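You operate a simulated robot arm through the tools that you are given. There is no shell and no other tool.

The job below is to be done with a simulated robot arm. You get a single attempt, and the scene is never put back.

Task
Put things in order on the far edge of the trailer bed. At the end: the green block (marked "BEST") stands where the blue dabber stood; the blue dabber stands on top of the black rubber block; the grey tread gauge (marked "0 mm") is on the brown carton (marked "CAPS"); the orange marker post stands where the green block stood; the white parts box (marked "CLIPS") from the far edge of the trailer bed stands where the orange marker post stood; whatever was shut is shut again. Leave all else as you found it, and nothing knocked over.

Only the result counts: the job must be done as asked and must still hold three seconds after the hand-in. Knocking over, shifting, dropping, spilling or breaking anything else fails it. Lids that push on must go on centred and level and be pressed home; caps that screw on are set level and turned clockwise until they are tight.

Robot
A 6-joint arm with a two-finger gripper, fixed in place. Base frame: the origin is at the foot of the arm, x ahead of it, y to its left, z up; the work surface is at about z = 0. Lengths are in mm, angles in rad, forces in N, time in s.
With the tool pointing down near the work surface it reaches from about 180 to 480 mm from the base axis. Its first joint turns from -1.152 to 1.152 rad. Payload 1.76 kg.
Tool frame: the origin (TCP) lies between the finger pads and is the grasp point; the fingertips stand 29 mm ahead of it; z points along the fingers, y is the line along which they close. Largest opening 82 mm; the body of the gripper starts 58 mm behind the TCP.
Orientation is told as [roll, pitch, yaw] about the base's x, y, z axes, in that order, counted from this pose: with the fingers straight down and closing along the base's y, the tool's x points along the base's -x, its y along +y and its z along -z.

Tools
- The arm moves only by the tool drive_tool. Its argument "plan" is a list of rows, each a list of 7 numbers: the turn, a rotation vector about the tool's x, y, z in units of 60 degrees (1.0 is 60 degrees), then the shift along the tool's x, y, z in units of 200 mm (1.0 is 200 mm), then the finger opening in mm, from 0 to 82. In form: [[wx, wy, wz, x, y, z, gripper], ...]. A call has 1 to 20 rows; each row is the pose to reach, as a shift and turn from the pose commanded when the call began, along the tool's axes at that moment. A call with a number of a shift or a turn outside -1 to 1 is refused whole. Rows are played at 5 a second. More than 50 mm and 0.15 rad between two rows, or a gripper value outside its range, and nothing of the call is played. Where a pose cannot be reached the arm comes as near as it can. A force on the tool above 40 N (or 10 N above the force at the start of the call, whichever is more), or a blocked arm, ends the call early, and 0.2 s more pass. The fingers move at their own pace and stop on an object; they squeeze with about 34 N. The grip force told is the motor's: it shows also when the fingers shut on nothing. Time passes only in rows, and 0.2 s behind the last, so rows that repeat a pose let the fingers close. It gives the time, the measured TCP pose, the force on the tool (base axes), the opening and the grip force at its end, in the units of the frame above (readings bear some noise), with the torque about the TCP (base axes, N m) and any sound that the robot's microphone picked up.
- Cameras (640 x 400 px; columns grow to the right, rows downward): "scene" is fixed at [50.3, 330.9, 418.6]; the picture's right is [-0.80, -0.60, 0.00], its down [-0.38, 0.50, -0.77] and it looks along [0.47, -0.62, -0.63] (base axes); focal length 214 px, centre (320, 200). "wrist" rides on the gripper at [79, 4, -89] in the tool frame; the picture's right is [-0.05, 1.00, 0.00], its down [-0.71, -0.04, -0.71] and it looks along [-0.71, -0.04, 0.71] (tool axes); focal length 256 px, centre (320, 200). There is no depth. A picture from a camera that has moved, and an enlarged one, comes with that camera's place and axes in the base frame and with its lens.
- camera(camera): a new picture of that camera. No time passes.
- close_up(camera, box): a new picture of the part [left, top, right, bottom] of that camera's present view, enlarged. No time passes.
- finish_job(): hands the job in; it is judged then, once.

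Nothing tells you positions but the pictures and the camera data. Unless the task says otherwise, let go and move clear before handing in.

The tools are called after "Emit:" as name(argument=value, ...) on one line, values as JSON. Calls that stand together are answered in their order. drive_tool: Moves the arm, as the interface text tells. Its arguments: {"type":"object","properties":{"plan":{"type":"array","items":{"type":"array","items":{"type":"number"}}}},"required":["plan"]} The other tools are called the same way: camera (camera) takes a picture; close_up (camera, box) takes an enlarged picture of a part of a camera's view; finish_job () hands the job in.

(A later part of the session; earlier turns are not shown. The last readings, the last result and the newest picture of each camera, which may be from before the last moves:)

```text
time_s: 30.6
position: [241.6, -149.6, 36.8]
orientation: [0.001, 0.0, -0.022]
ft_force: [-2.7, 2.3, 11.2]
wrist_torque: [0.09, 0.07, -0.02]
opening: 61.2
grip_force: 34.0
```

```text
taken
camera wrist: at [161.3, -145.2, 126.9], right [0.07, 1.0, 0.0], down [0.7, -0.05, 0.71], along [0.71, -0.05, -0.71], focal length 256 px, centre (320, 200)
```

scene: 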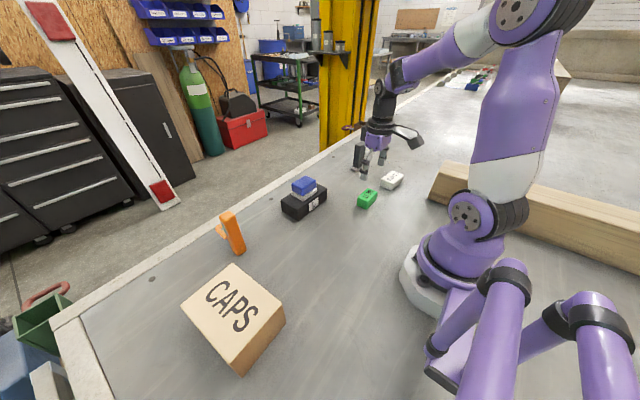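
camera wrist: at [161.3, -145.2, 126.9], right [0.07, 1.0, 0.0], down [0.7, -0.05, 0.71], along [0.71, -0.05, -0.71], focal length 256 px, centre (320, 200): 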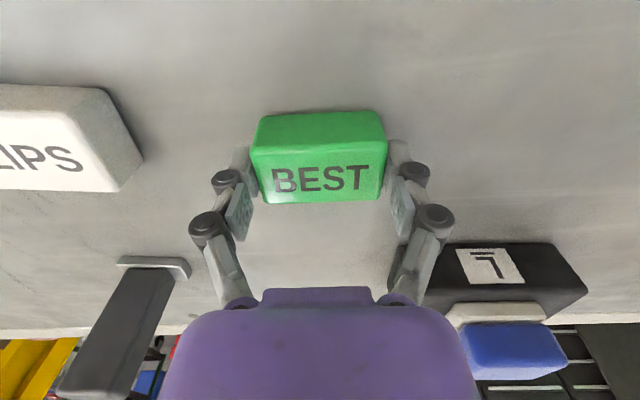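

Green is held. I'll lift it and carry it to the dabber's old spot at (421.5,-189.5).

Emit:
drive_tool(plan=[[0, 0, 0, 0, 0, -0.08, 40], [0, 0, 0, 0, 0, -0.22, 40], [0, 0, 0, -0.18, -0.036, -0.22, 40], [0, 0, 0, -0.36, -0.072, -0.22, 40], [0, 0, 0, -0.54, -0.108, -0.22, 40], [0, 0, 0, -0.72, -0.144, -0.22, 40], [0, 0, 0, -0.904, -0.18, -0.22, 40], [0, 0, 0, -0.904, -0.18, -0.22, 40]])

Emit:
camera(camera="wrist")

Emit:
camera(camera="scene")

```text
time_s: 32.4
position: [420.1, -190.6, 82.7]
orientation: [0.002, 0.002, -0.021]
ft_force: [1.1, 0.1, 0.1]
wrist_torque: [0.01, 0.0, -0.03]
opening: 61.0
grip_force: 34.0
```

```text
taken
camera wrist: at [340.8, -185.3, 171.2], right [0.07, 1.0, 0.0], down [0.71, -0.05, 0.71], along [0.7, -0.05, -0.71], focal length 256 px, centre (320, 200)
```

wrist: 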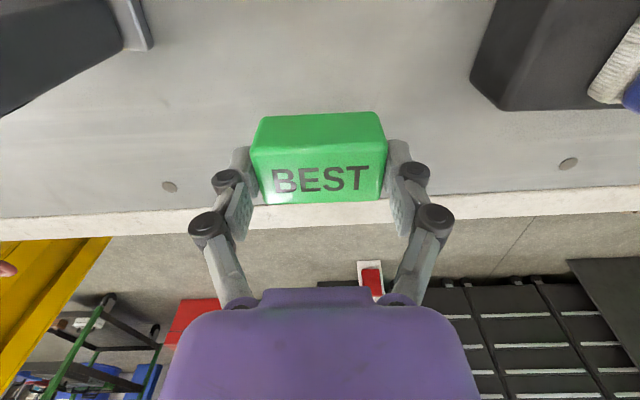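

```text
taken
```

scene: 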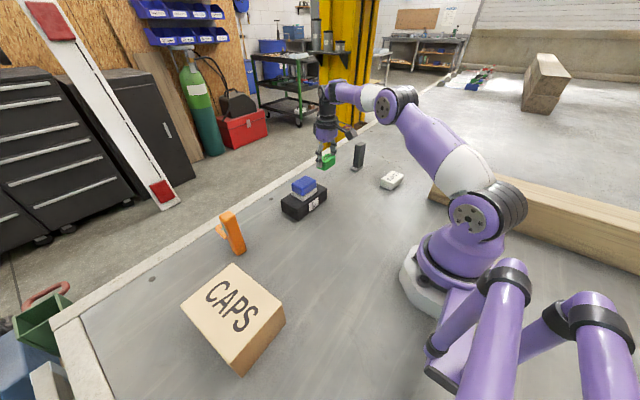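

Emit:
drive_tool(plan=[[0, 0, 0, 0, 0, 0.08, 40], [0, 0, 0, 0, 0, 0.15, 40], [0, 0, 0, 0, 0, 0.195, 40], [0, 0, 0, 0, 0, 0.21, 40], [0, 0, 0, 0, 0, 0.218, 40], [0, 0, 0, 0, 0, 0.218, 40]])

```text
time_s: 33.8
position: [420.8, -189.9, 37.8]
orientation: [0.001, 0.001, -0.022]
ft_force: [0.0, -0.6, -1.0]
wrist_torque: [0.02, 0.02, -0.02]
opening: 61.3
grip_force: 33.7
```

Emit:
drive_tool(plan=[[0, 0, 0, 0, 0, 0.004, 40], [0, 0, 0, 0, 0, 0.008, 40], [0, 0, 0, 0, 0, 0.008, 40]])

Emit:
close_up(camera="scene", box=[300, 130, 380, 190])

```text
time_s: 34.6
position: [421.6, -191.6, 36.9]
orientation: [0.0, -0.001, -0.021]
ft_force: [-4.4, 2.5, 12.4]
wrist_torque: [0.12, 0.09, -0.01]
opening: 61.1
grip_force: 34.3
```

```text
6.67 times, centred on (340, 160) of scene
camera zoom: at [50.3, 331.0, 418.6], right [-0.8, -0.6, 0.0], down [-0.38, 0.5, -0.78], along [0.47, -0.62, -0.63], focal length 1430 px, centre (187, 467)
```

zoom: 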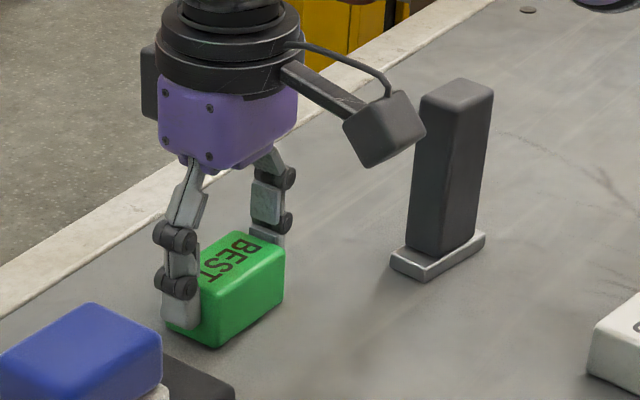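

Seated at the same height as when I gripped it. I'll release and rise.

Emit:
drive_tool(plan=[[0, 0, 0, 0, 0, -0.002, 64], [0, 0, 0, 0, 0, -0.002, 76], [0, 0, 0, 0, 0, -0.002, 80], [0, 0, 0, 0, 0, -0.1, 82], [0, 0, 0, 0, 0, -0.28, 82], [0, 0, 0, 0, 0, -0.42, 82], [0, 0, 0, 0, 0, -0.42, 82]])

Emit:
camera(camera="wrist")

Emit:
close_up(camera="scene", box=[280, 130, 410, 220])

```text
time_s: 36.2
position: [420.6, -190.8, 119.2]
orientation: [0.002, 0.001, -0.021]
ft_force: [0.1, 0.0, -0.2]
wrist_torque: [0.0, 0.01, 0.01]
opening: 82.1
grip_force: 0.1
```

```text
taken
camera wrist: at [341.4, -184.9, 210.2], right [0.07, 1.0, 0.0], down [0.71, -0.05, 0.71], along [0.71, -0.05, -0.71], focal length 256 px, centre (320, 200)
```

wrist: 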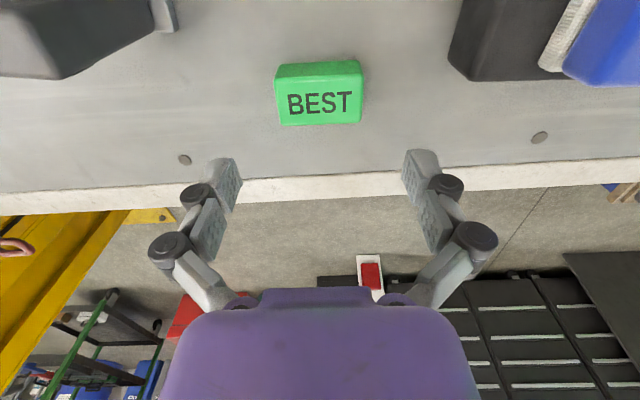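

```text
4.44 times, centred on (345, 175) of scene
camera zoom: at [50.3, 330.9, 418.6], right [-0.8, -0.6, 0.0], down [-0.38, 0.5, -0.77], along [0.47, -0.62, -0.63], focal length 953 px, centre (209, 311)
```

zoom: 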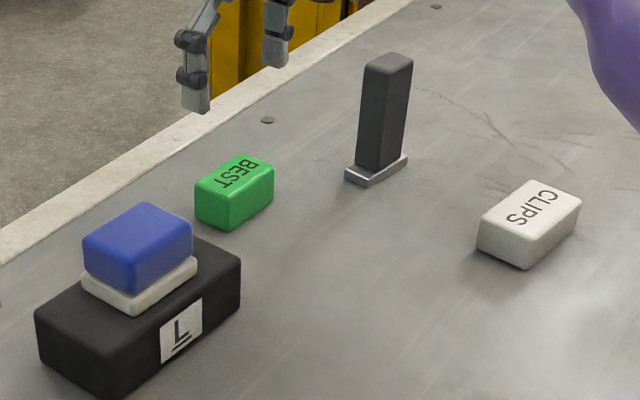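

Green is in place. Now the orange post: I'll travel inward and low to the left side to look at it.

Emit:
drive_tool(plan=[[0, 0, 0, 0.15, 0.084, 0, 82], [0, 0, 0, 0.3, 0.168, 0, 82], [0, 0, 0, 0.45, 0.252, 0, 82], [0, 0, 0, 0.607, 0.337, 0, 82], [0, 0, -0.02, 0.607, 0.55, 0, 82], [0, 0, -0.02, 0.607, 0.77, 0, 82], [0, 0, -0.02, 0.607, 0.97, 0, 82], [0, 0, -0.02, 0.607, 0.97, 0, 82]])

Emit:
drive_tool(plan=[[0, 0, 0, 0, 0.2, -0.05, 82], [0, 0, 0, 0, 0.4, -0.1, 82], [0, 0, 0, 0, 0.6, -0.15, 82], [0, 0, 0, 0, 0.8, -0.2, 82], [0, 0, 0, 0, 0.8, -0.2, 82]])

Emit:
camera(camera="wrist")

Emit:
close_up(camera="wrist", box=[240, 0, 480, 200])

```text
time_s: 38.0
position: [304.0, 5.6, 119.6]
orientation: [0.0, -0.001, 0.0]
ft_force: [0.1, 0.5, -0.6]
wrist_torque: [-0.03, 0.0, 0.01]
opening: 82.0
grip_force: 0.0
```

```text
time_s: 39.2
position: [302.7, 167.4, 161.0]
orientation: [0.0, 0.0, 0.0]
ft_force: [-0.5, -0.1, -0.4]
wrist_torque: [0.01, 0.0, -0.02]
opening: 82.0
grip_force: 0.0
```

```text
taken
camera wrist: at [223.8, 170.6, 250.1], right [0.05, 1.0, 0.0], down [0.71, -0.04, 0.71], along [0.71, -0.04, -0.71], focal length 256 px, centre (320, 200)
```

wrist: 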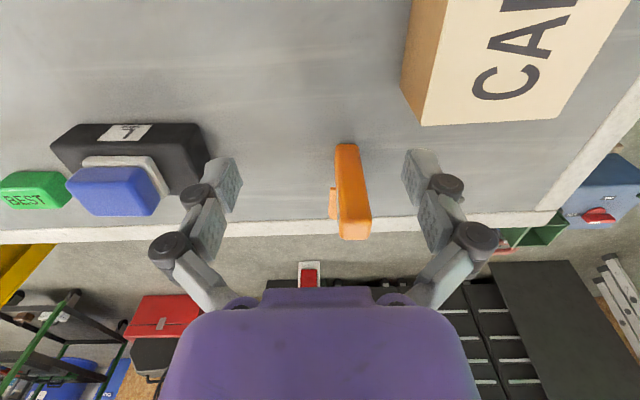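

```text
2.00 times, centred on (360, 100) of wrist
camera zoom: at [223.8, 170.6, 250.1], right [0.05, 1.0, 0.0], down [0.71, -0.04, 0.71], along [0.71, -0.04, -0.71], focal length 512 px, centre (240, 400)
```

zoom: 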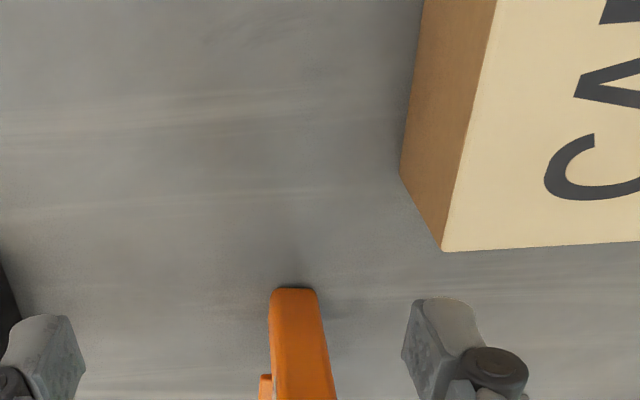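

The post's foot is at about x 388–418, y 180–205, with its top near z=107. The carton corner near (326,243) is about 70 mm high. I'll narrow the fingers and come in from the near side at mid-height.

Emit:
drive_tool(plan=[[0, 0, 0, -0.07, 0.038, 0.1, 56], [0, 0, 0, -0.14, 0.076, 0.22, 56], [0, 0, 0, -0.21, 0.113, 0.33, 56], [0, 0, 0, -0.21, 0.113, 0.405, 56], [0, 0, 0, -0.21, 0.113, 0.405, 56]])

Emit:
camera(camera="wrist")

Emit:
close_up(camera="scene", box=[180, 150, 300, 290])

```text
time_s: 40.4
position: [346.1, 188.9, 78.8]
orientation: [0.0, -0.001, -0.001]
ft_force: [0.0, -1.0, 0.7]
wrist_torque: [0.02, 0.02, 0.0]
opening: 55.9
grip_force: 0.1
```

```text
taken
camera wrist: at [266.8, 192.5, 169.0], right [0.05, 1.0, 0.0], down [0.71, -0.04, 0.71], along [0.71, -0.04, -0.71], focal length 256 px, centre (320, 200)
```

wrist: 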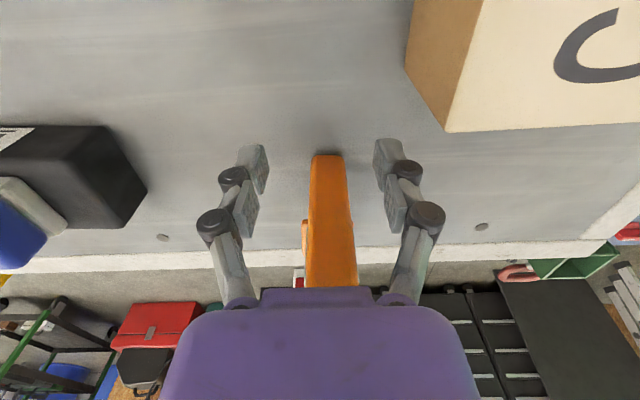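

```text
2.86 times, centred on (240, 220) of scene
camera zoom: at [50.4, 330.9, 418.6], right [-0.8, -0.6, 0.0], down [-0.38, 0.5, -0.77], along [0.47, -0.62, -0.63], focal length 613 px, centre (549, 143)
```

zoom: 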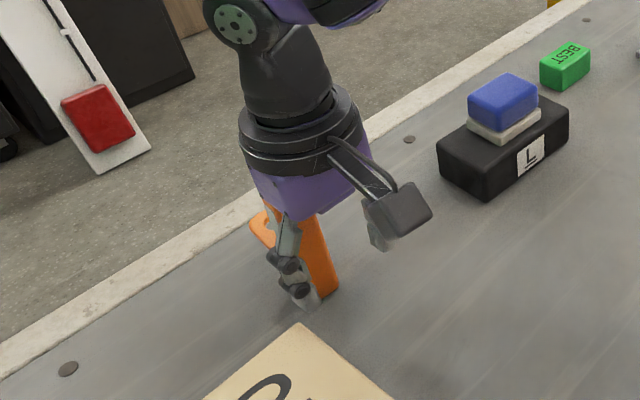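

Emit:
drive_tool(plan=[[0, 0, 0, -0.05, 0.0165, 0.02, 56], [0, 0, 0, -0.11, 0.0165, 0.04, 56], [0, 0, 0, -0.165, 0.0165, 0.04, 56], [0, 0, 0, -0.22, 0.0165, 0.04, 56], [0, 0, 0, -0.275, 0.0165, 0.04, 56], [0, 0, 0, -0.275, 0.0165, 0.04, 56]])

Emit:
camera(camera="wrist")

Emit:
close_up(camera="scene", box=[180, 160, 280, 270])

```text
time_s: 41.8
position: [401.5, 192.6, 70.3]
orientation: [0.0, -0.001, 0.0]
ft_force: [-0.7, -0.1, -0.1]
wrist_torque: [0.0, 0.01, -0.01]
opening: 55.9
grip_force: 0.1
```

```text
taken
camera wrist: at [321.8, 195.2, 160.9], right [0.05, 1.0, 0.0], down [0.71, -0.04, 0.71], along [0.71, -0.04, -0.71], focal length 256 px, centre (320, 200)
```

wrist: 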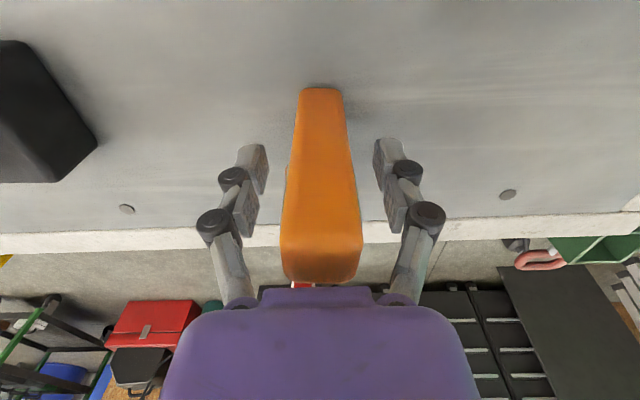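

```text
3.64 times, centred on (230, 215) of scene
camera zoom: at [50.4, 330.9, 418.6], right [-0.8, -0.6, 0.0], down [-0.38, 0.5, -0.77], along [0.47, -0.62, -0.63], focal length 780 px, centre (647, 146)
```

zoom: 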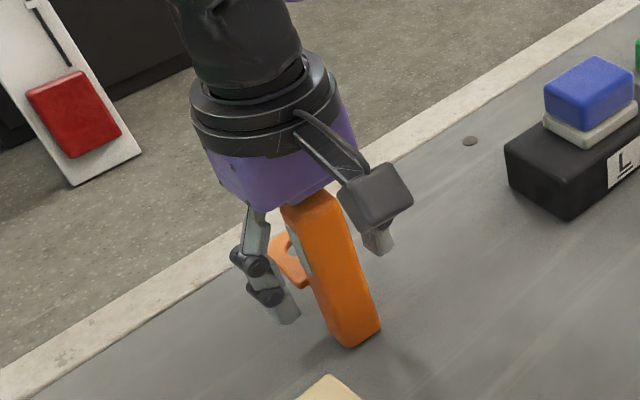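

The post is between the fingers and the ring is beyond them. I'll close.

Emit:
drive_tool(plan=[[0, 0, 0, 0, 0, 0, 42], [0, 0, 0, 0, 0, 0, 32], [0, 0, 0, 0, 0, 0, 20], [0, 0, 0, 0, 0, 0, 10], [0, 0, 0, 0, 0, 0, 10]])

Emit:
camera(camera="wrist")

Emit:
close_up(camera="scene", box=[180, 160, 280, 270])

```text
time_s: 43.0
position: [401.0, 191.6, 70.8]
orientation: [0.0, -0.001, -0.001]
ft_force: [0.3, -2.1, 3.6]
wrist_torque: [-0.01, 0.02, -0.05]
opening: 31.9
grip_force: 33.9
```

```text
taken
camera wrist: at [321.7, 195.3, 161.1], right [0.05, 1.0, 0.0], down [0.71, -0.04, 0.71], along [0.71, -0.04, -0.71], focal length 256 px, centre (320, 200)
```

wrist: 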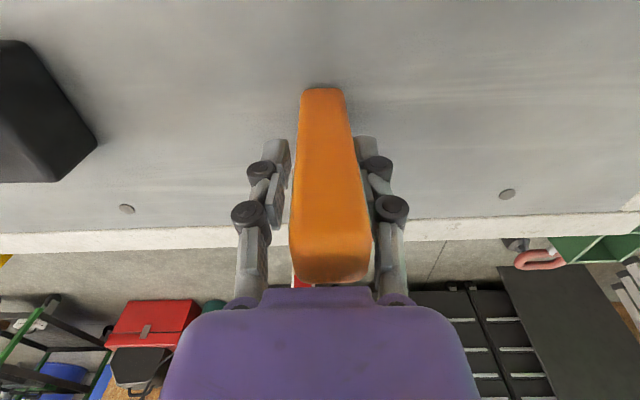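

```text
3.64 times, centred on (230, 215) of scene
camera zoom: at [50.3, 330.9, 418.6], right [-0.8, -0.6, 0.0], down [-0.38, 0.5, -0.77], along [0.47, -0.62, -0.63], focal length 780 px, centre (647, 146)
```

zoom: 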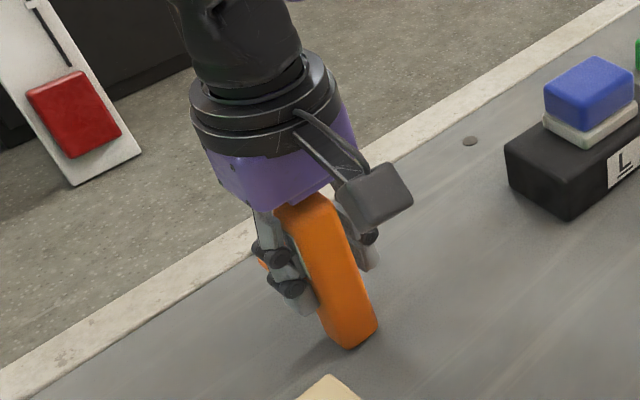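

The fingers stopped at 32 mm, wider than expected, and the post shifted slightly. I'll open again and look at the ring before lifting.

Emit:
close_up(camera="wrist", box=[230, 80, 430, 300])

Emit:
drive_tool(plan=[[0, 0, 0, 0, 0, 0, 56], [0, 0, 0, 0, 0, 0, 56]])

Emit:
close_up(camera="wrist", box=[230, 80, 430, 300])

Emit:
close_up(camera="scene", box=[200, 180, 260, 260])

```text
1.82 times, centred on (330, 190) of wrist
camera zoom: at [321.7, 195.3, 161.1], right [0.05, 1.0, 0.0], down [0.71, -0.04, 0.71], along [0.71, -0.04, -0.71], focal length 465 px, centre (302, 218)
```

zoom: 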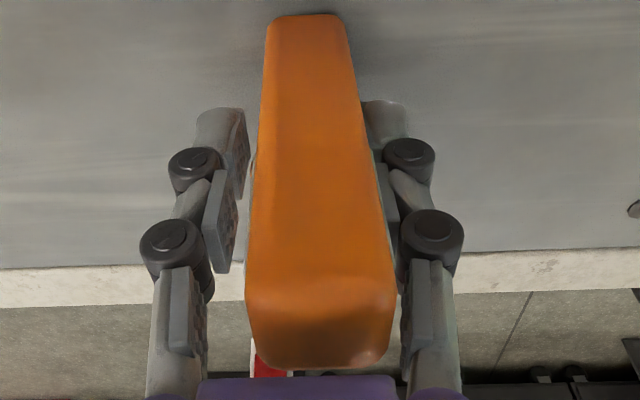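

```text
time_s: 43.6
position: [402.2, 191.8, 70.3]
orientation: [0.0, 0.0, 0.0]
ft_force: [-0.3, -0.3, 0.0]
wrist_torque: [-0.03, 0.04, 0.0]
opening: 55.9
grip_force: 0.0
```

```text
1.82 times, centred on (330, 190) of wrist
camera zoom: at [321.6, 195.3, 160.9], right [0.05, 1.0, 0.0], down [0.71, -0.04, 0.71], along [0.71, -0.04, -0.71], focal length 465 px, centre (302, 218)
```

zoom: 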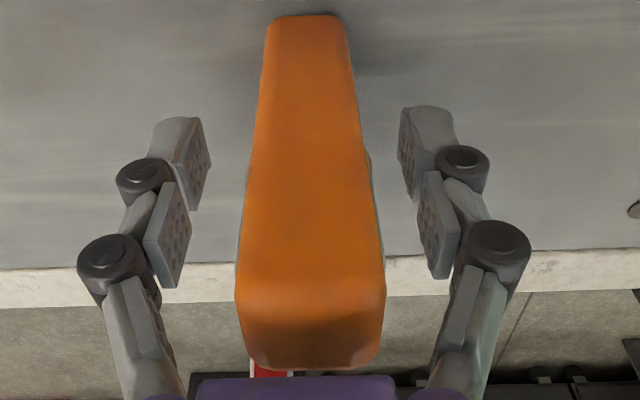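

```text
5.00 times, centred on (230, 220) of scene
camera zoom: at [50.3, 330.9, 418.6], right [-0.8, -0.6, 0.0], down [-0.38, 0.5, -0.77], along [0.47, -0.62, -0.63], focal length 1072 px, centre (770, 100)
```

zoom: 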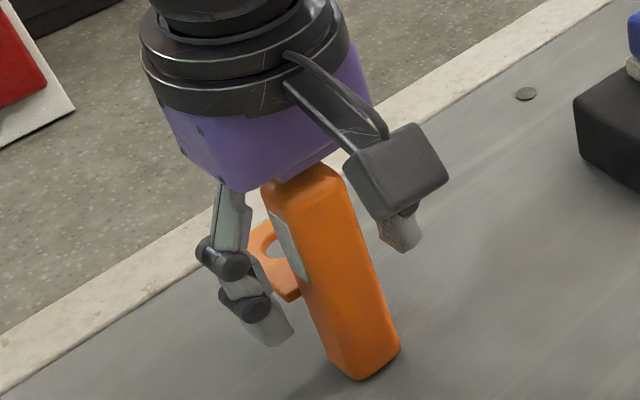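

The ring tab sits at about z=46–52 and is wider than the post, so the fingers caught it. I'll raise above the tab, shift slightly toward the base, and re-grip on the post itself.

Emit:
drive_tool(plan=[[0, 0, 0, 0.0, 0, -0.05, 56], [0, 0, 0, 0.02, 0.005, -0.1, 56], [0, 0, 0, 0.025, 0.005, -0.1, 56], [0, 0, 0, 0.025, 0.005, -0.1, 42], [0, 0, 0, 0.025, 0.005, -0.1, 32], [0, 0, 0, 0.025, 0.005, -0.1, 20], [0, 0, 0, 0.025, 0.005, -0.1, 10], [0, 0, 0, 0.025, 0.005, -0.1, 10]])

Emit:
close_up(camera="wrist", box=[230, 80, 430, 300])

Emit:
close_up(camera="scene", box=[200, 180, 260, 260])

```text
time_s: 45.4
position: [396.0, 193.0, 91.6]
orientation: [0.001, -0.003, 0.0]
ft_force: [-1.3, 1.6, 6.1]
wrist_torque: [-0.02, 0.16, -0.04]
opening: 26.2
grip_force: 34.0
```

```text
1.82 times, centred on (330, 190) of wrist
camera zoom: at [316.2, 196.7, 181.1], right [0.05, 1.0, 0.0], down [0.71, -0.04, 0.71], along [0.71, -0.04, -0.71], focal length 465 px, centre (302, 218)
```

zoom: 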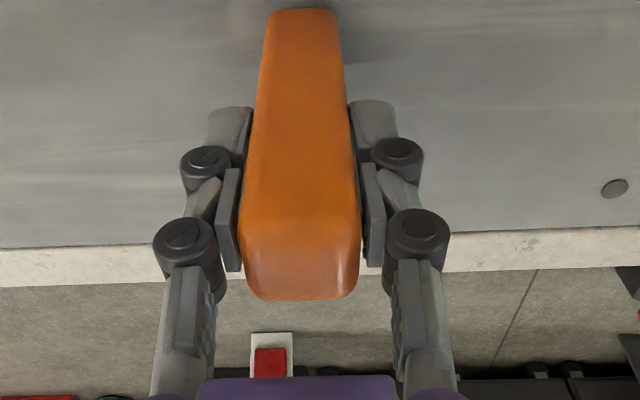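

```text
5.00 times, centred on (230, 220) of scene
camera zoom: at [50.3, 330.9, 418.6], right [-0.8, -0.6, 0.0], down [-0.38, 0.5, -0.77], along [0.47, -0.62, -0.63], focal length 1072 px, centre (770, 100)
```

zoom: 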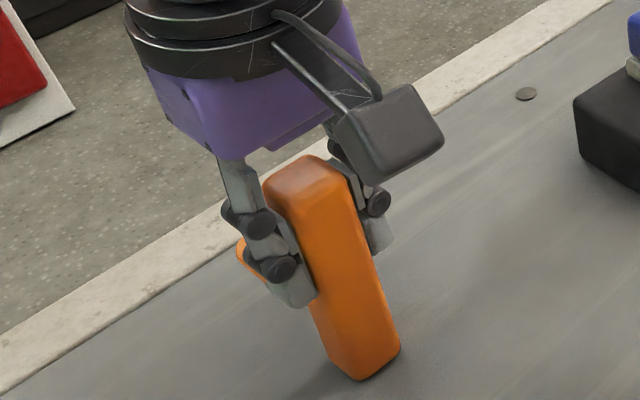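

Solid grip at 26 mm. I'll lift, pull inward, then carry it across to green's old spot.

Emit:
drive_tool(plan=[[0, 0, 0, 0, 0, -0.05, 10], [0, 0, 0, 0, 0, -0.15, 10], [0, 0, 0, 0.12, 0, -0.17, 10], [0, 0, 0, 0.27, 0, -0.17, 10], [0, 0, 0, 0.42, 0, -0.17, 10], [0, 0, 0, 0.57, -0.05, -0.17, 10], [0, 0, 0, 0.73, -0.15, -0.17, 10], [0, 0, 0, 0.73, -0.35, -0.17, 10], [0, 0, 0, 0.73, -0.55, -0.17, 10], [0, 0, 0, 0.73, -0.75, -0.17, 10], [0, 0, 0, 0.73, -0.9, -0.17, 10], [0, 0, 0, 0.73, -0.9, -0.17, 10]])

Emit:
camera(camera="scene")

```text
time_s: 48.0
position: [249.5, 12.6, 123.7]
orientation: [0.0, 0.0, 0.001]
ft_force: [0.1, 0.5, -2.8]
wrist_torque: [0.03, 0.01, 0.0]
opening: 26.6
grip_force: 33.7
```

```text
taken
```

scene: 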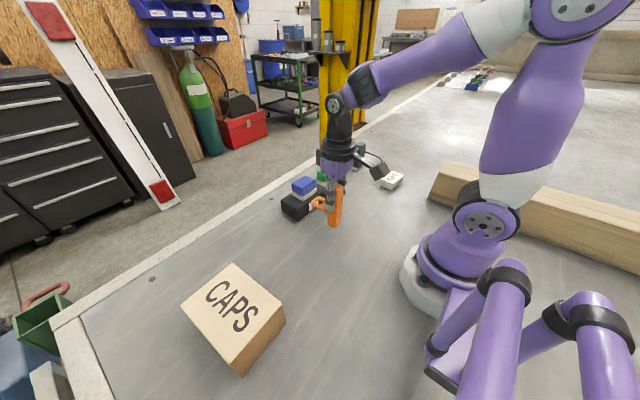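

Emit:
drive_tool(plan=[[0, 0, 0, 0.02, -0.2, 0, 10], [0, 0, 0, 0.04, -0.4, 0, 10], [0, 0, 0, 0.055, -0.6, 0, 10], [0, 0, 0, 0.055, -0.813, 0, 10], [0, 0, 0, 0.055, -0.813, 0.05, 10], [0, 0, 0, 0.055, -0.813, 0.05, 10]])

Emit:
camera(camera="wrist")

Emit:
close_up(camera="scene", box=[320, 120, 440, 220])

```text
time_s: 49.4
position: [238.9, -149.7, 114.3]
orientation: [0.001, 0.001, -0.001]
ft_force: [-0.4, -0.3, -3.6]
wrist_torque: [0.02, -0.01, -0.02]
opening: 26.4
grip_force: 33.8
```

```text
taken
camera wrist: at [159.2, -145.9, 204.9], right [0.05, 1.0, 0.0], down [0.71, -0.04, 0.71], along [0.71, -0.04, -0.71], focal length 256 px, centre (320, 200)
```

wrist: 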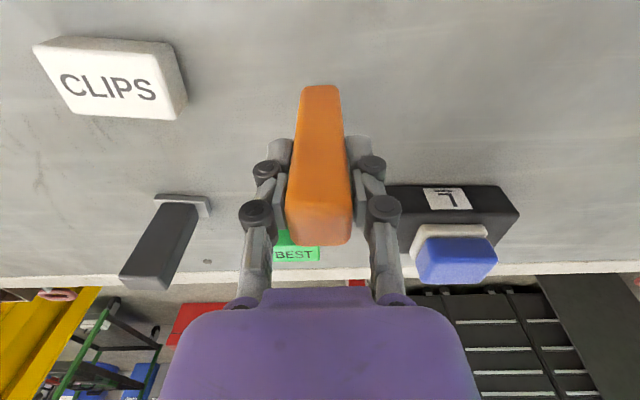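

```text
4.00 times, centred on (380, 170) of scene
camera zoom: at [50.4, 330.9, 418.6], right [-0.8, -0.6, 0.0], down [-0.38, 0.5, -0.77], along [0.47, -0.62, -0.63], focal length 858 px, centre (80, 320)
```

zoom: 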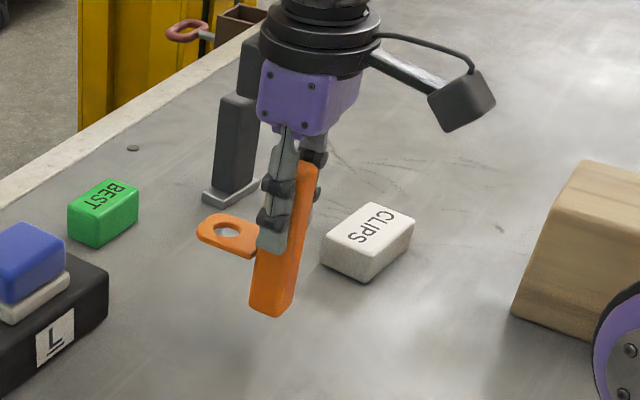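

Emit:
drive_tool(plan=[[0, 0, 0, 0, 0, 0.05, 10], [0, 0, 0, 0, 0, 0.09, 10], [0, 0, 0, 0, 0, 0.105, 10], [0, 0, 0, 0, 0, 0.11, 10], [0, 0, 0, 0, 0, 0.11, 10]])

```text
time_s: 50.6
position: [238.9, -149.6, 92.8]
orientation: [-0.001, 0.0, 0.001]
ft_force: [0.2, 0.4, -4.0]
wrist_torque: [-0.03, -0.02, 0.03]
opening: 26.4
grip_force: 33.9
```

Emit:
drive_tool(plan=[[0, 0, 0, 0, 0, 0.004, 10], [0, 0, 0, 0, 0, 0.008, 10], [0, 0, 0, 0, 0, 0.012, 10], [0, 0, 0, 0, 0, 0.012, 10]])

Emit:
close_up(camera="scene", box=[320, 120, 440, 220])

```text
time_s: 51.6
position: [240.5, -149.8, 90.2]
orientation: [-0.001, -0.002, 0.001]
ft_force: [-7.0, 4.7, 23.9]
wrist_torque: [0.17, 0.49, -0.03]
opening: 26.7
grip_force: 34.1
```

```text
4.00 times, centred on (380, 170) of scene
camera zoom: at [50.3, 331.0, 418.6], right [-0.8, -0.6, 0.0], down [-0.38, 0.5, -0.78], along [0.47, -0.62, -0.63], focal length 858 px, centre (80, 320)
```

zoom: 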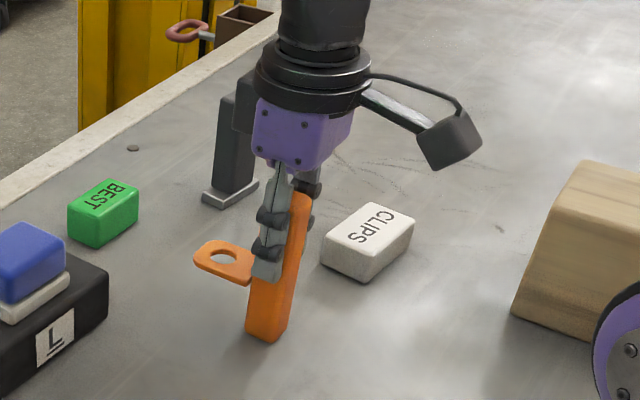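

Emit:
drive_tool(plan=[[0, 0, 0, 0, 0, -0.005, 10], [0, 0, 0, 0, 0, -0.005, 30], [0, 0, 0, 0, 0, -0.005, 44], [0, 0, 0, 0, 0, -0.005, 56], [0, 0, 0, 0, 0, -0.005, 56]])

Emit:
close_up(camera="scene", box=[320, 120, 440, 220])

Emit:
close_up(camera="wrist", box=[230, 50, 430, 290])

```text
time_s: 52.8
position: [238.4, -150.0, 90.8]
orientation: [0.001, 0.0, 0.0]
ft_force: [-0.3, 1.2, 0.6]
wrist_torque: [-0.02, 0.02, -0.01]
opening: 56.0
grip_force: 0.0
```

```text
4.00 times, centred on (380, 170) of scene
camera zoom: at [50.3, 330.9, 418.6], right [-0.8, -0.6, 0.0], down [-0.38, 0.5, -0.77], along [0.47, -0.62, -0.63], focal length 858 px, centre (80, 320)
```

zoom: 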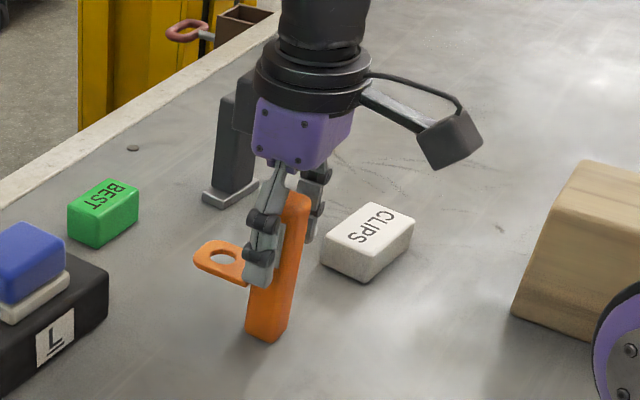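

```text
1.67 times, centred on (330, 170) of wrist
camera zoom: at [159.2, -146.0, 181.3], right [0.05, 1.0, 0.0], down [0.71, -0.04, 0.71], along [0.71, -0.04, -0.71], focal length 427 px, centre (303, 250)
```

zoom: 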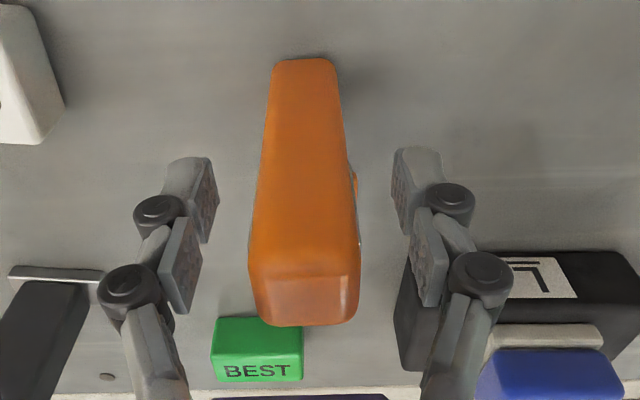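

The post is standing. I'll go straight up and then over to the white box.

Emit:
drive_tool(plan=[[0, 0, 0, 0, 0, -0.1, 56], [0, 0, 0, 0, 0, -0.25, 56], [0, 0, 0, 0, 0, -0.37, 60], [0, 0, 0, 0.03, -0.17, -0.37, 82], [0, 0, 0, 0.07, -0.34, -0.37, 82], [0, 0, 0, 0.1, -0.51, -0.35, 82], [0, 0, 0, 0.1, -0.685, -0.3, 82], [0, 0, 0, 0.1, -0.685, -0.25, 82], [0, 0, 0, 0.1, -0.685, -0.25, 82]])

Emit:
camera(camera="wrist")

Emit:
close_up(camera="scene", box=[320, 120, 440, 220])

```text
time_s: 54.8
position: [217.1, -287.0, 141.5]
orientation: [-0.001, 0.001, 0.0]
ft_force: [-0.9, 0.6, -0.9]
wrist_torque: [0.04, 0.0, -0.01]
opening: 81.7
grip_force: 0.1
```

```text
taken
camera wrist: at [138.6, -283.2, 231.8], right [0.05, 1.0, 0.0], down [0.71, -0.04, 0.71], along [0.71, -0.04, -0.71], focal length 256 px, centre (320, 200)
```

wrist: 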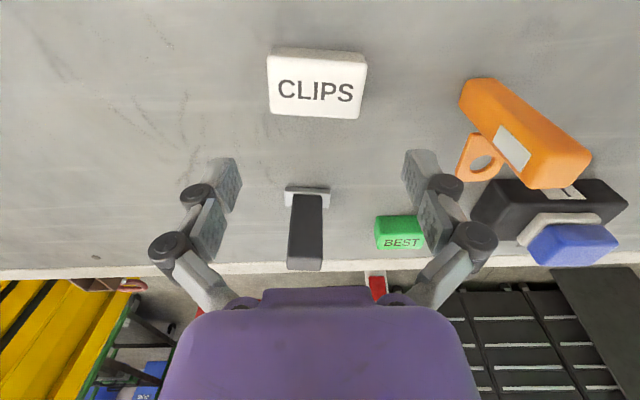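

```text
4.00 times, centred on (380, 170) of scene
camera zoom: at [50.3, 330.9, 418.6], right [-0.8, -0.6, 0.0], down [-0.38, 0.5, -0.77], along [0.47, -0.62, -0.63], focal length 858 px, centre (80, 320)
```

zoom: 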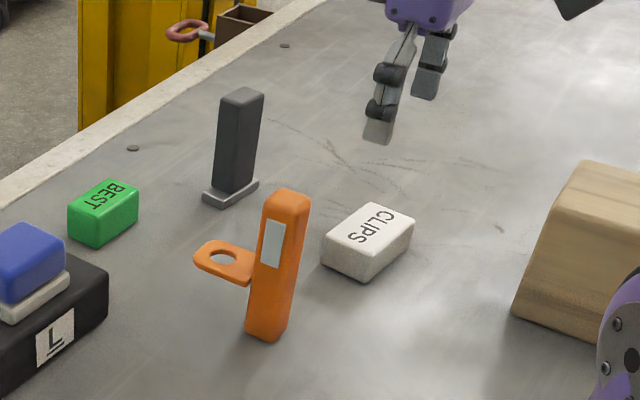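

The white box is centred near (220.5,-289.5), about 72 mm long with yaw about -0.13. I'll align with it and check at low hover.

Emit:
drive_tool(plan=[[0, 0, 0.06, -0.01, -0.006, 0.12, 82], [0, 0, 0.124, -0.017, -0.0125, 0.24, 82], [0, 0, 0.124, -0.017, -0.0125, 0.3575, 82], [0, 0, 0.124, -0.017, -0.0125, 0.3575, 82]])

Emit:
camera(camera="wrist")

Emit:
close_up(camera="wrist", box=[180, 80, 460, 240])

```text
time_s: 55.8
position: [223.0, -288.8, 69.2]
orientation: [0.001, -0.001, -0.131]
ft_force: [-1.0, -0.7, -0.1]
wrist_torque: [0.04, 0.02, 0.03]
opening: 81.9
grip_force: 0.1
```

```text
taken
camera wrist: at [143.7, -274.5, 159.3], right [0.18, 0.98, 0.0], down [0.69, -0.13, 0.71], along [0.7, -0.13, -0.71], focal length 256 px, centre (320, 200)
```

wrist: 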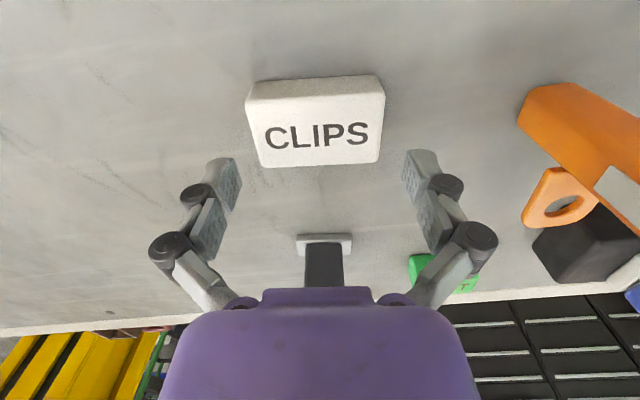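

```text
2.29 times, centred on (320, 160) of wrist
camera zoom: at [143.7, -274.5, 159.3], right [0.18, 0.98, 0.0], down [0.69, -0.13, 0.71], along [0.7, -0.13, -0.71], focal length 585 px, centre (320, 291)
```

zoom: 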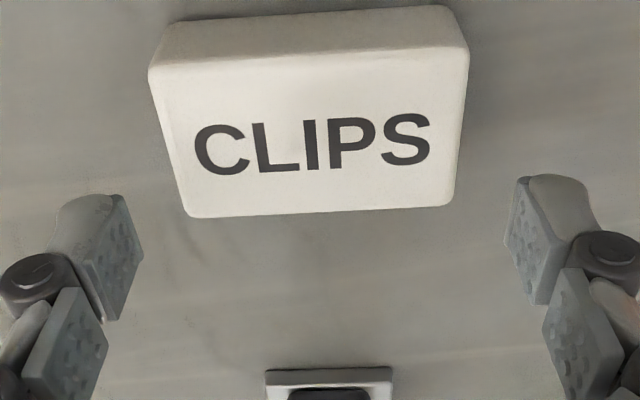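

Emit:
drive_tool(plan=[[0, 0, 0, 0.0063, -0.0094, 0.03, 82], [0, 0, 0, 0.0063, -0.0094, 0.055, 82], [0, 0, 0, 0.0063, -0.0094, 0.055, 82]])

Emit:
close_up(camera="wrist", box=[180, 80, 460, 240])

Emit:
close_up(camera="scene", box=[360, 140, 440, 210])

```text
time_s: 56.6
position: [220.3, -289.8, 58.8]
orientation: [0.003, 0.001, -0.129]
ft_force: [1.2, -0.5, 0.2]
wrist_torque: [-0.02, -0.03, -0.01]
opening: 82.2
grip_force: 0.1
```

```text
2.29 times, centred on (320, 160) of wrist
camera zoom: at [142.2, -276.3, 148.2], right [0.18, 0.98, 0.0], down [0.69, -0.13, 0.71], along [0.7, -0.13, -0.71], focal length 585 px, centre (320, 291)
```

zoom: 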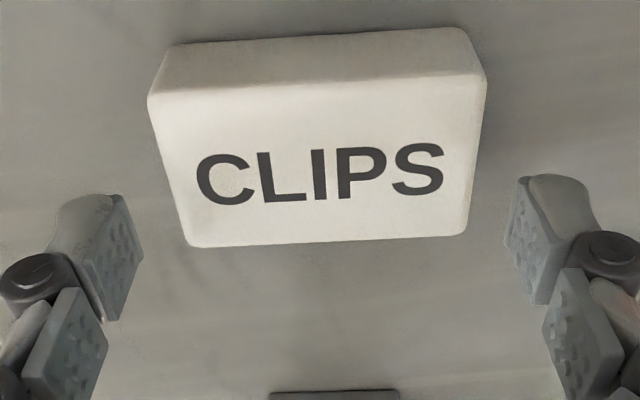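

```text
5.71 times, centred on (400, 175) of scene
camera zoom: at [50.3, 330.9, 418.6], right [-0.8, -0.6, 0.0], down [-0.38, 0.5, -0.77], along [0.47, -0.62, -0.63], focal length 1226 px, centre (-137, 343)
```

zoom: 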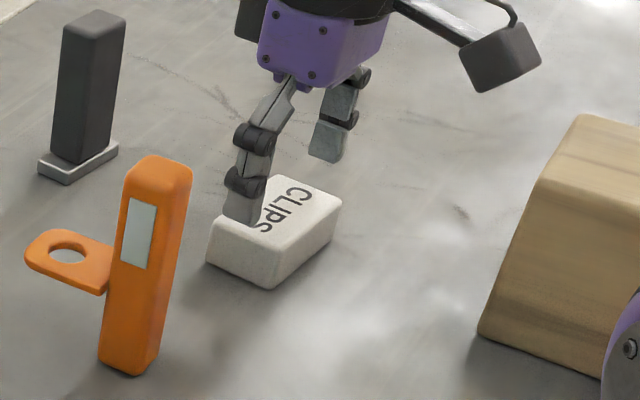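

Emit:
drive_tool(plan=[[0, 0, 0, 0, 0.002, 0.03, 82], [0, 0, 0, 0, 0.002, 0.06, 82], [0, 0, 0, 0, 0.002, 0.06, 82]])

Emit:
close_up(camera="wrist", box=[180, 80, 460, 240])

Emit:
close_up(camera="scene", box=[360, 140, 440, 210])

```text
time_s: 57.4
position: [219.7, -291.5, 46.7]
orientation: [0.001, -0.001, -0.13]
ft_force: [-0.7, -1.0, -1.3]
wrist_torque: [-0.02, 0.01, -0.01]
opening: 82.0
grip_force: 0.0
```

```text
2.29 times, centred on (320, 160) of wrist
camera zoom: at [142.2, -276.1, 136.3], right [0.18, 0.98, 0.0], down [0.69, -0.13, 0.71], along [0.7, -0.13, -0.71], focal length 585 px, centre (320, 291)
```

zoom: 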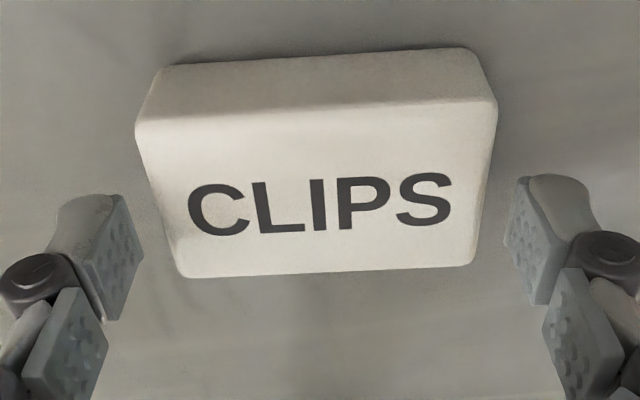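

```text
5.71 times, centred on (400, 175) of scene
camera zoom: at [50.3, 330.9, 418.6], right [-0.8, -0.6, 0.0], down [-0.38, 0.5, -0.77], along [0.47, -0.62, -0.63], focal length 1226 px, centre (-137, 343)
```

zoom: 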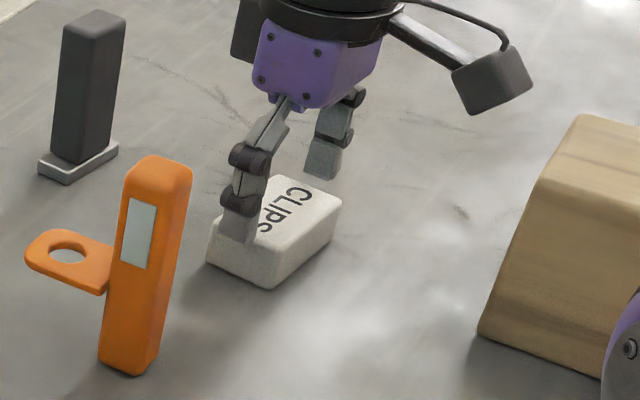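

No contact and the fingers straddle the box. I'll go a bit lower and close.

Emit:
drive_tool(plan=[[0, 0, 0, 0, 0, 0.025, 82], [0, 0, 0, 0, 0, 0.048, 82], [0, 0, 0, 0, 0, 0.048, 82], [0, 0, 0, 0, 0, 0.048, 76], [0, 0, 0, 0, 0, 0.048, 70], [0, 0, 0, 0, 0, 0.048, 60], [0, 0, 0, 0, 0, 0.048, 50], [0, 0, 0, 0, 0, 0.048, 50]])

Emit:
camera(camera="wrist")

```text
time_s: 59.2
position: [220.9, -290.5, 36.5]
orientation: [0.001, -0.001, -0.129]
ft_force: [-1.4, 3.0, 12.3]
wrist_torque: [0.19, 0.08, 0.04]
opening: 74.0
grip_force: 34.0
```

```text
taken
camera wrist: at [142.2, -276.5, 127.0], right [0.18, 0.98, 0.0], down [0.69, -0.13, 0.71], along [0.7, -0.13, -0.71], focal length 256 px, centre (320, 200)
```

wrist: 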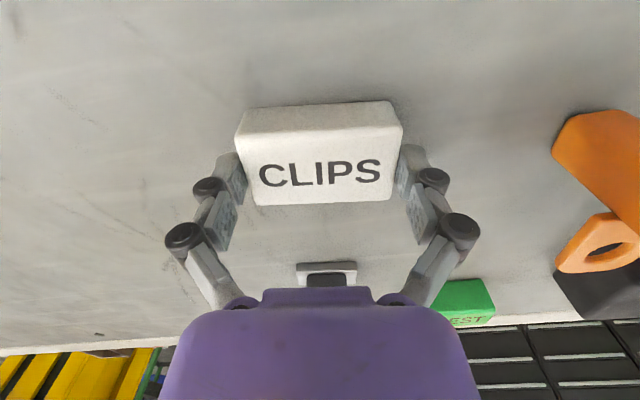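

White box gripped at 74 mm. I'll lift high and carry it over the orange post toward the left side.

Emit:
drive_tool(plan=[[0, 0, 0, 0, 0, -0.1, 50], [0, 0, 0, 0, 0, -0.3, 50], [0, 0, 0, 0, 0, -0.5, 50], [0, 0, 0, 0, 0, -0.72, 50], [0, 0, -0.03, -0.025, 0.19, -0.72, 50], [0, 0, -0.06, -0.05, 0.38, -0.72, 50], [0, 0, -0.09, -0.075, 0.57, -0.72, 50], [0, 0, -0.124, -0.101, 0.77, -0.72, 50], [0, 0, -0.124, -0.101, 0.77, -0.72, 50]])

Emit:
camera(camera="scene")

```text
time_s: 61.2
position: [258.9, -140.0, 182.3]
orientation: [0.0, 0.001, 0.001]
ft_force: [0.5, -0.1, -0.9]
wrist_torque: [0.03, 0.02, 0.01]
opening: 74.0
grip_force: 34.0
```

```text
taken
```

scene: 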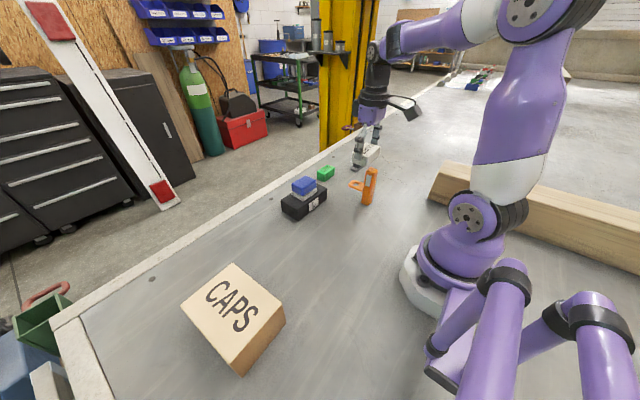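

Emit:
drive_tool(plan=[[0, 0, 0, -0.02, 0.2, 0, 50], [0, 0, 0, -0.04, 0.4, 0, 50], [0, 0, 0, -0.06, 0.6, 0.01, 50], [0, 0, 0, -0.08, 0.8, 0.02, 50], [0, 0, 0, -0.08, 0.95, 0.03, 50], [0, 0, 0, -0.08, 0.95, 0.03, 50]])

Emit:
drive_tool(plan=[[0, 0, 0, -0.08, 0.18, 0.06, 50], [0, 0, 0, -0.17, 0.36, 0.14, 50], [0, 0, 0, -0.26, 0.54, 0.24, 50], [0, 0, 0, -0.37, 0.66, 0.34, 50], [0, 0, 0, -0.49, 0.72, 0.44, 50], [0, 0, 0, -0.62, 0.72, 0.48, 50], [0, 0, 0, -0.62, 0.72, 0.48, 50]])

Emit:
camera(camera="wrist")

Emit:
camera(camera="scene")

```text
time_s: 62.6
position: [275.9, 51.1, 175.3]
orientation: [0.0, -0.001, 0.0]
ft_force: [0.9, -1.1, 0.3]
wrist_torque: [0.01, 0.02, 0.02]
opening: 74.1
grip_force: 33.8
```

```text
time_s: 64.2
position: [399.9, 194.4, 80.1]
orientation: [0.001, -0.001, 0.001]
ft_force: [0.6, 0.6, -0.8]
wrist_torque: [0.01, -0.03, 0.0]
opening: 74.0
grip_force: 33.7
```

```text
taken
camera wrist: at [321.3, 198.0, 169.7], right [0.05, 1.0, 0.0], down [0.71, -0.04, 0.71], along [0.71, -0.04, -0.71], focal length 256 px, centre (320, 200)
```

wrist: 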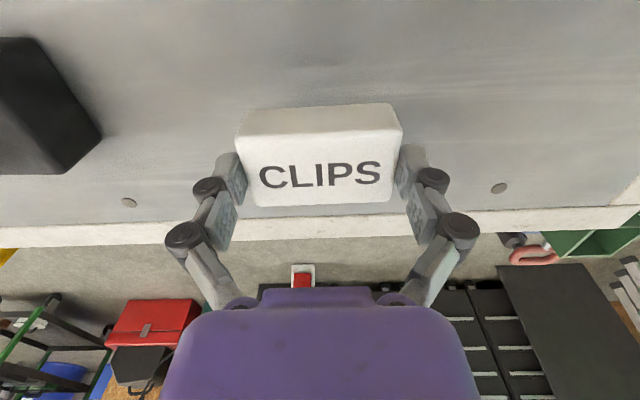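

```text
taken
```

scene: 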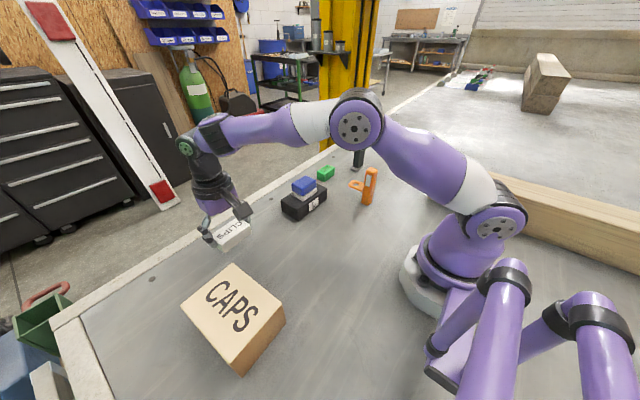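

Emit:
drive_tool(plan=[[0, 0, 0, 0, -0.004, 0.08, 50], [0, 0, 0, 0, -0.004, 0.15, 50], [0, 0, 0, 0, -0.004, 0.195, 50], [0, 0, 0, 0, -0.004, 0.21, 50], [0, 0, 0, 0, -0.004, 0.21, 50]])

```text
time_s: 65.4
position: [400.5, 193.2, 36.1]
orientation: [0.001, 0.001, -0.001]
ft_force: [-0.7, 1.2, -0.5]
wrist_torque: [-0.01, 0.02, 0.0]
opening: 73.7
grip_force: 34.1
```

Emit:
drive_tool(plan=[[0, 0, 0, 0, 0, 0.004, 50], [0, 0, 0, 0, 0, 0.008, 50], [0, 0, 0, 0, 0, 0.008, 50]])

```text
time_s: 66.2
position: [401.3, 193.2, 36.2]
orientation: [0.002, -0.002, 0.001]
ft_force: [-4.9, -2.0, 13.8]
wrist_torque: [-0.11, 0.18, -0.02]
opening: 74.3
grip_force: 34.1
```

Emit:
drive_tool(plan=[[0, 0, 0, 0, 0, -0.003, 76], [0, 0, 0, 0, 0, -0.003, 82], [0, 0, 0, 0, 0, -0.003, 82], [0, 0, 0, 0, 0, -0.08, 82], [0, 0, 0, 0, 0, -0.2, 82], [0, 0, 0, 0, 0, -0.35, 82], [0, 0, 0, 0, 0, -0.35, 82]])

Emit:
camera(camera="wrist")

Emit:
camera(camera="scene")

```text
time_s: 67.8
position: [401.2, 191.7, 106.6]
orientation: [-0.001, -0.002, 0.0]
ft_force: [0.1, 0.1, 1.5]
wrist_torque: [0.0, 0.01, 0.0]
opening: 82.1
grip_force: 0.2
```

```text
taken
camera wrist: at [321.8, 195.9, 196.7], right [0.05, 1.0, 0.0], down [0.71, -0.04, 0.71], along [0.71, -0.04, -0.71], focal length 256 px, centre (320, 200)
```

wrist: 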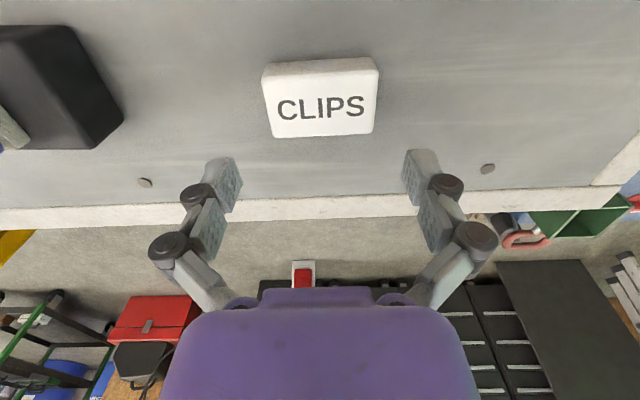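

```text
taken
```

scene: 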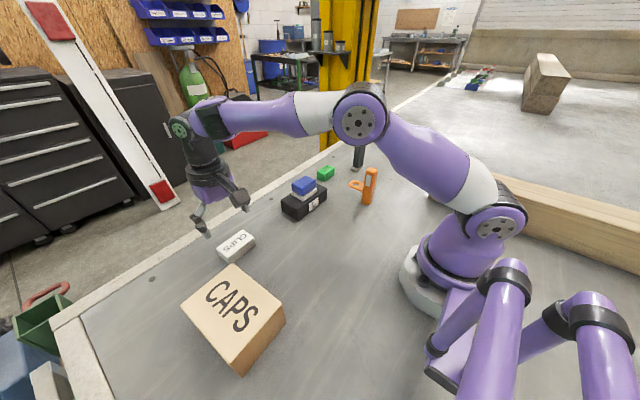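

White is in place. The last item is the gauge. I'll travel back across at a safe height and approach it from the near side.

Emit:
drive_tool(plan=[[0, 0, 0, 0.1, -0.05, -0.07, 82], [0, 0, 0, 0.23, -0.12, -0.15, 82], [0, 0, 0, 0.355, -0.21, -0.215, 82], [0, 0, 0, 0.44, -0.41, -0.24, 82], [0, 0, 0, 0.52, -0.63, -0.26, 82], [0, 0, 0, 0.605, -0.86, -0.29, 82], [0, 0, 0, 0.605, -0.86, -0.29, 82]])

Emit:
drive_tool(plan=[[0, 0, 0, 0, -0.23, 0, 82], [0, 0, 0, 0, -0.46, 0, 82], [0, 0, 0, 0, -0.69, 0, 82], [0, 0, 0, 0, -0.92, 0, 82], [0, 0, 0, 0, -0.92, 0, 82]])

Emit:
camera(camera="wrist")

```text
time_s: 69.4
position: [278.2, 21.9, 164.1]
orientation: [-0.001, -0.001, -0.001]
ft_force: [-0.4, 0.1, -0.1]
wrist_torque: [-0.02, -0.03, -0.01]
opening: 82.0
grip_force: 0.2
```

```text
time_s: 70.6
position: [279.0, -163.9, 164.7]
orientation: [0.002, 0.0, -0.001]
ft_force: [-0.3, -0.1, 0.0]
wrist_torque: [-0.01, -0.02, 0.0]
opening: 81.9
grip_force: 0.1
```

```text
taken
camera wrist: at [199.8, -160.1, 253.8], right [0.05, 1.0, 0.0], down [0.71, -0.04, 0.71], along [0.71, -0.04, -0.71], focal length 256 px, centre (320, 200)
```

wrist: 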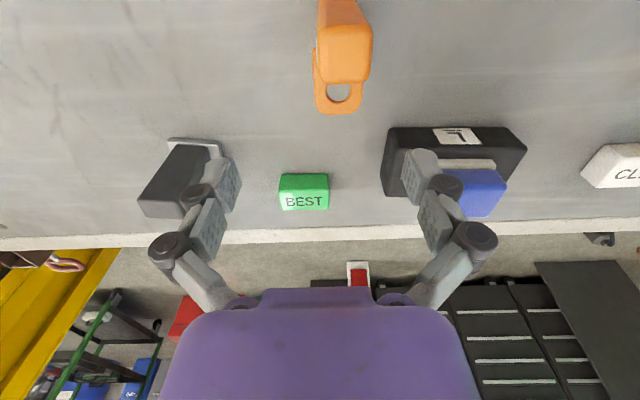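

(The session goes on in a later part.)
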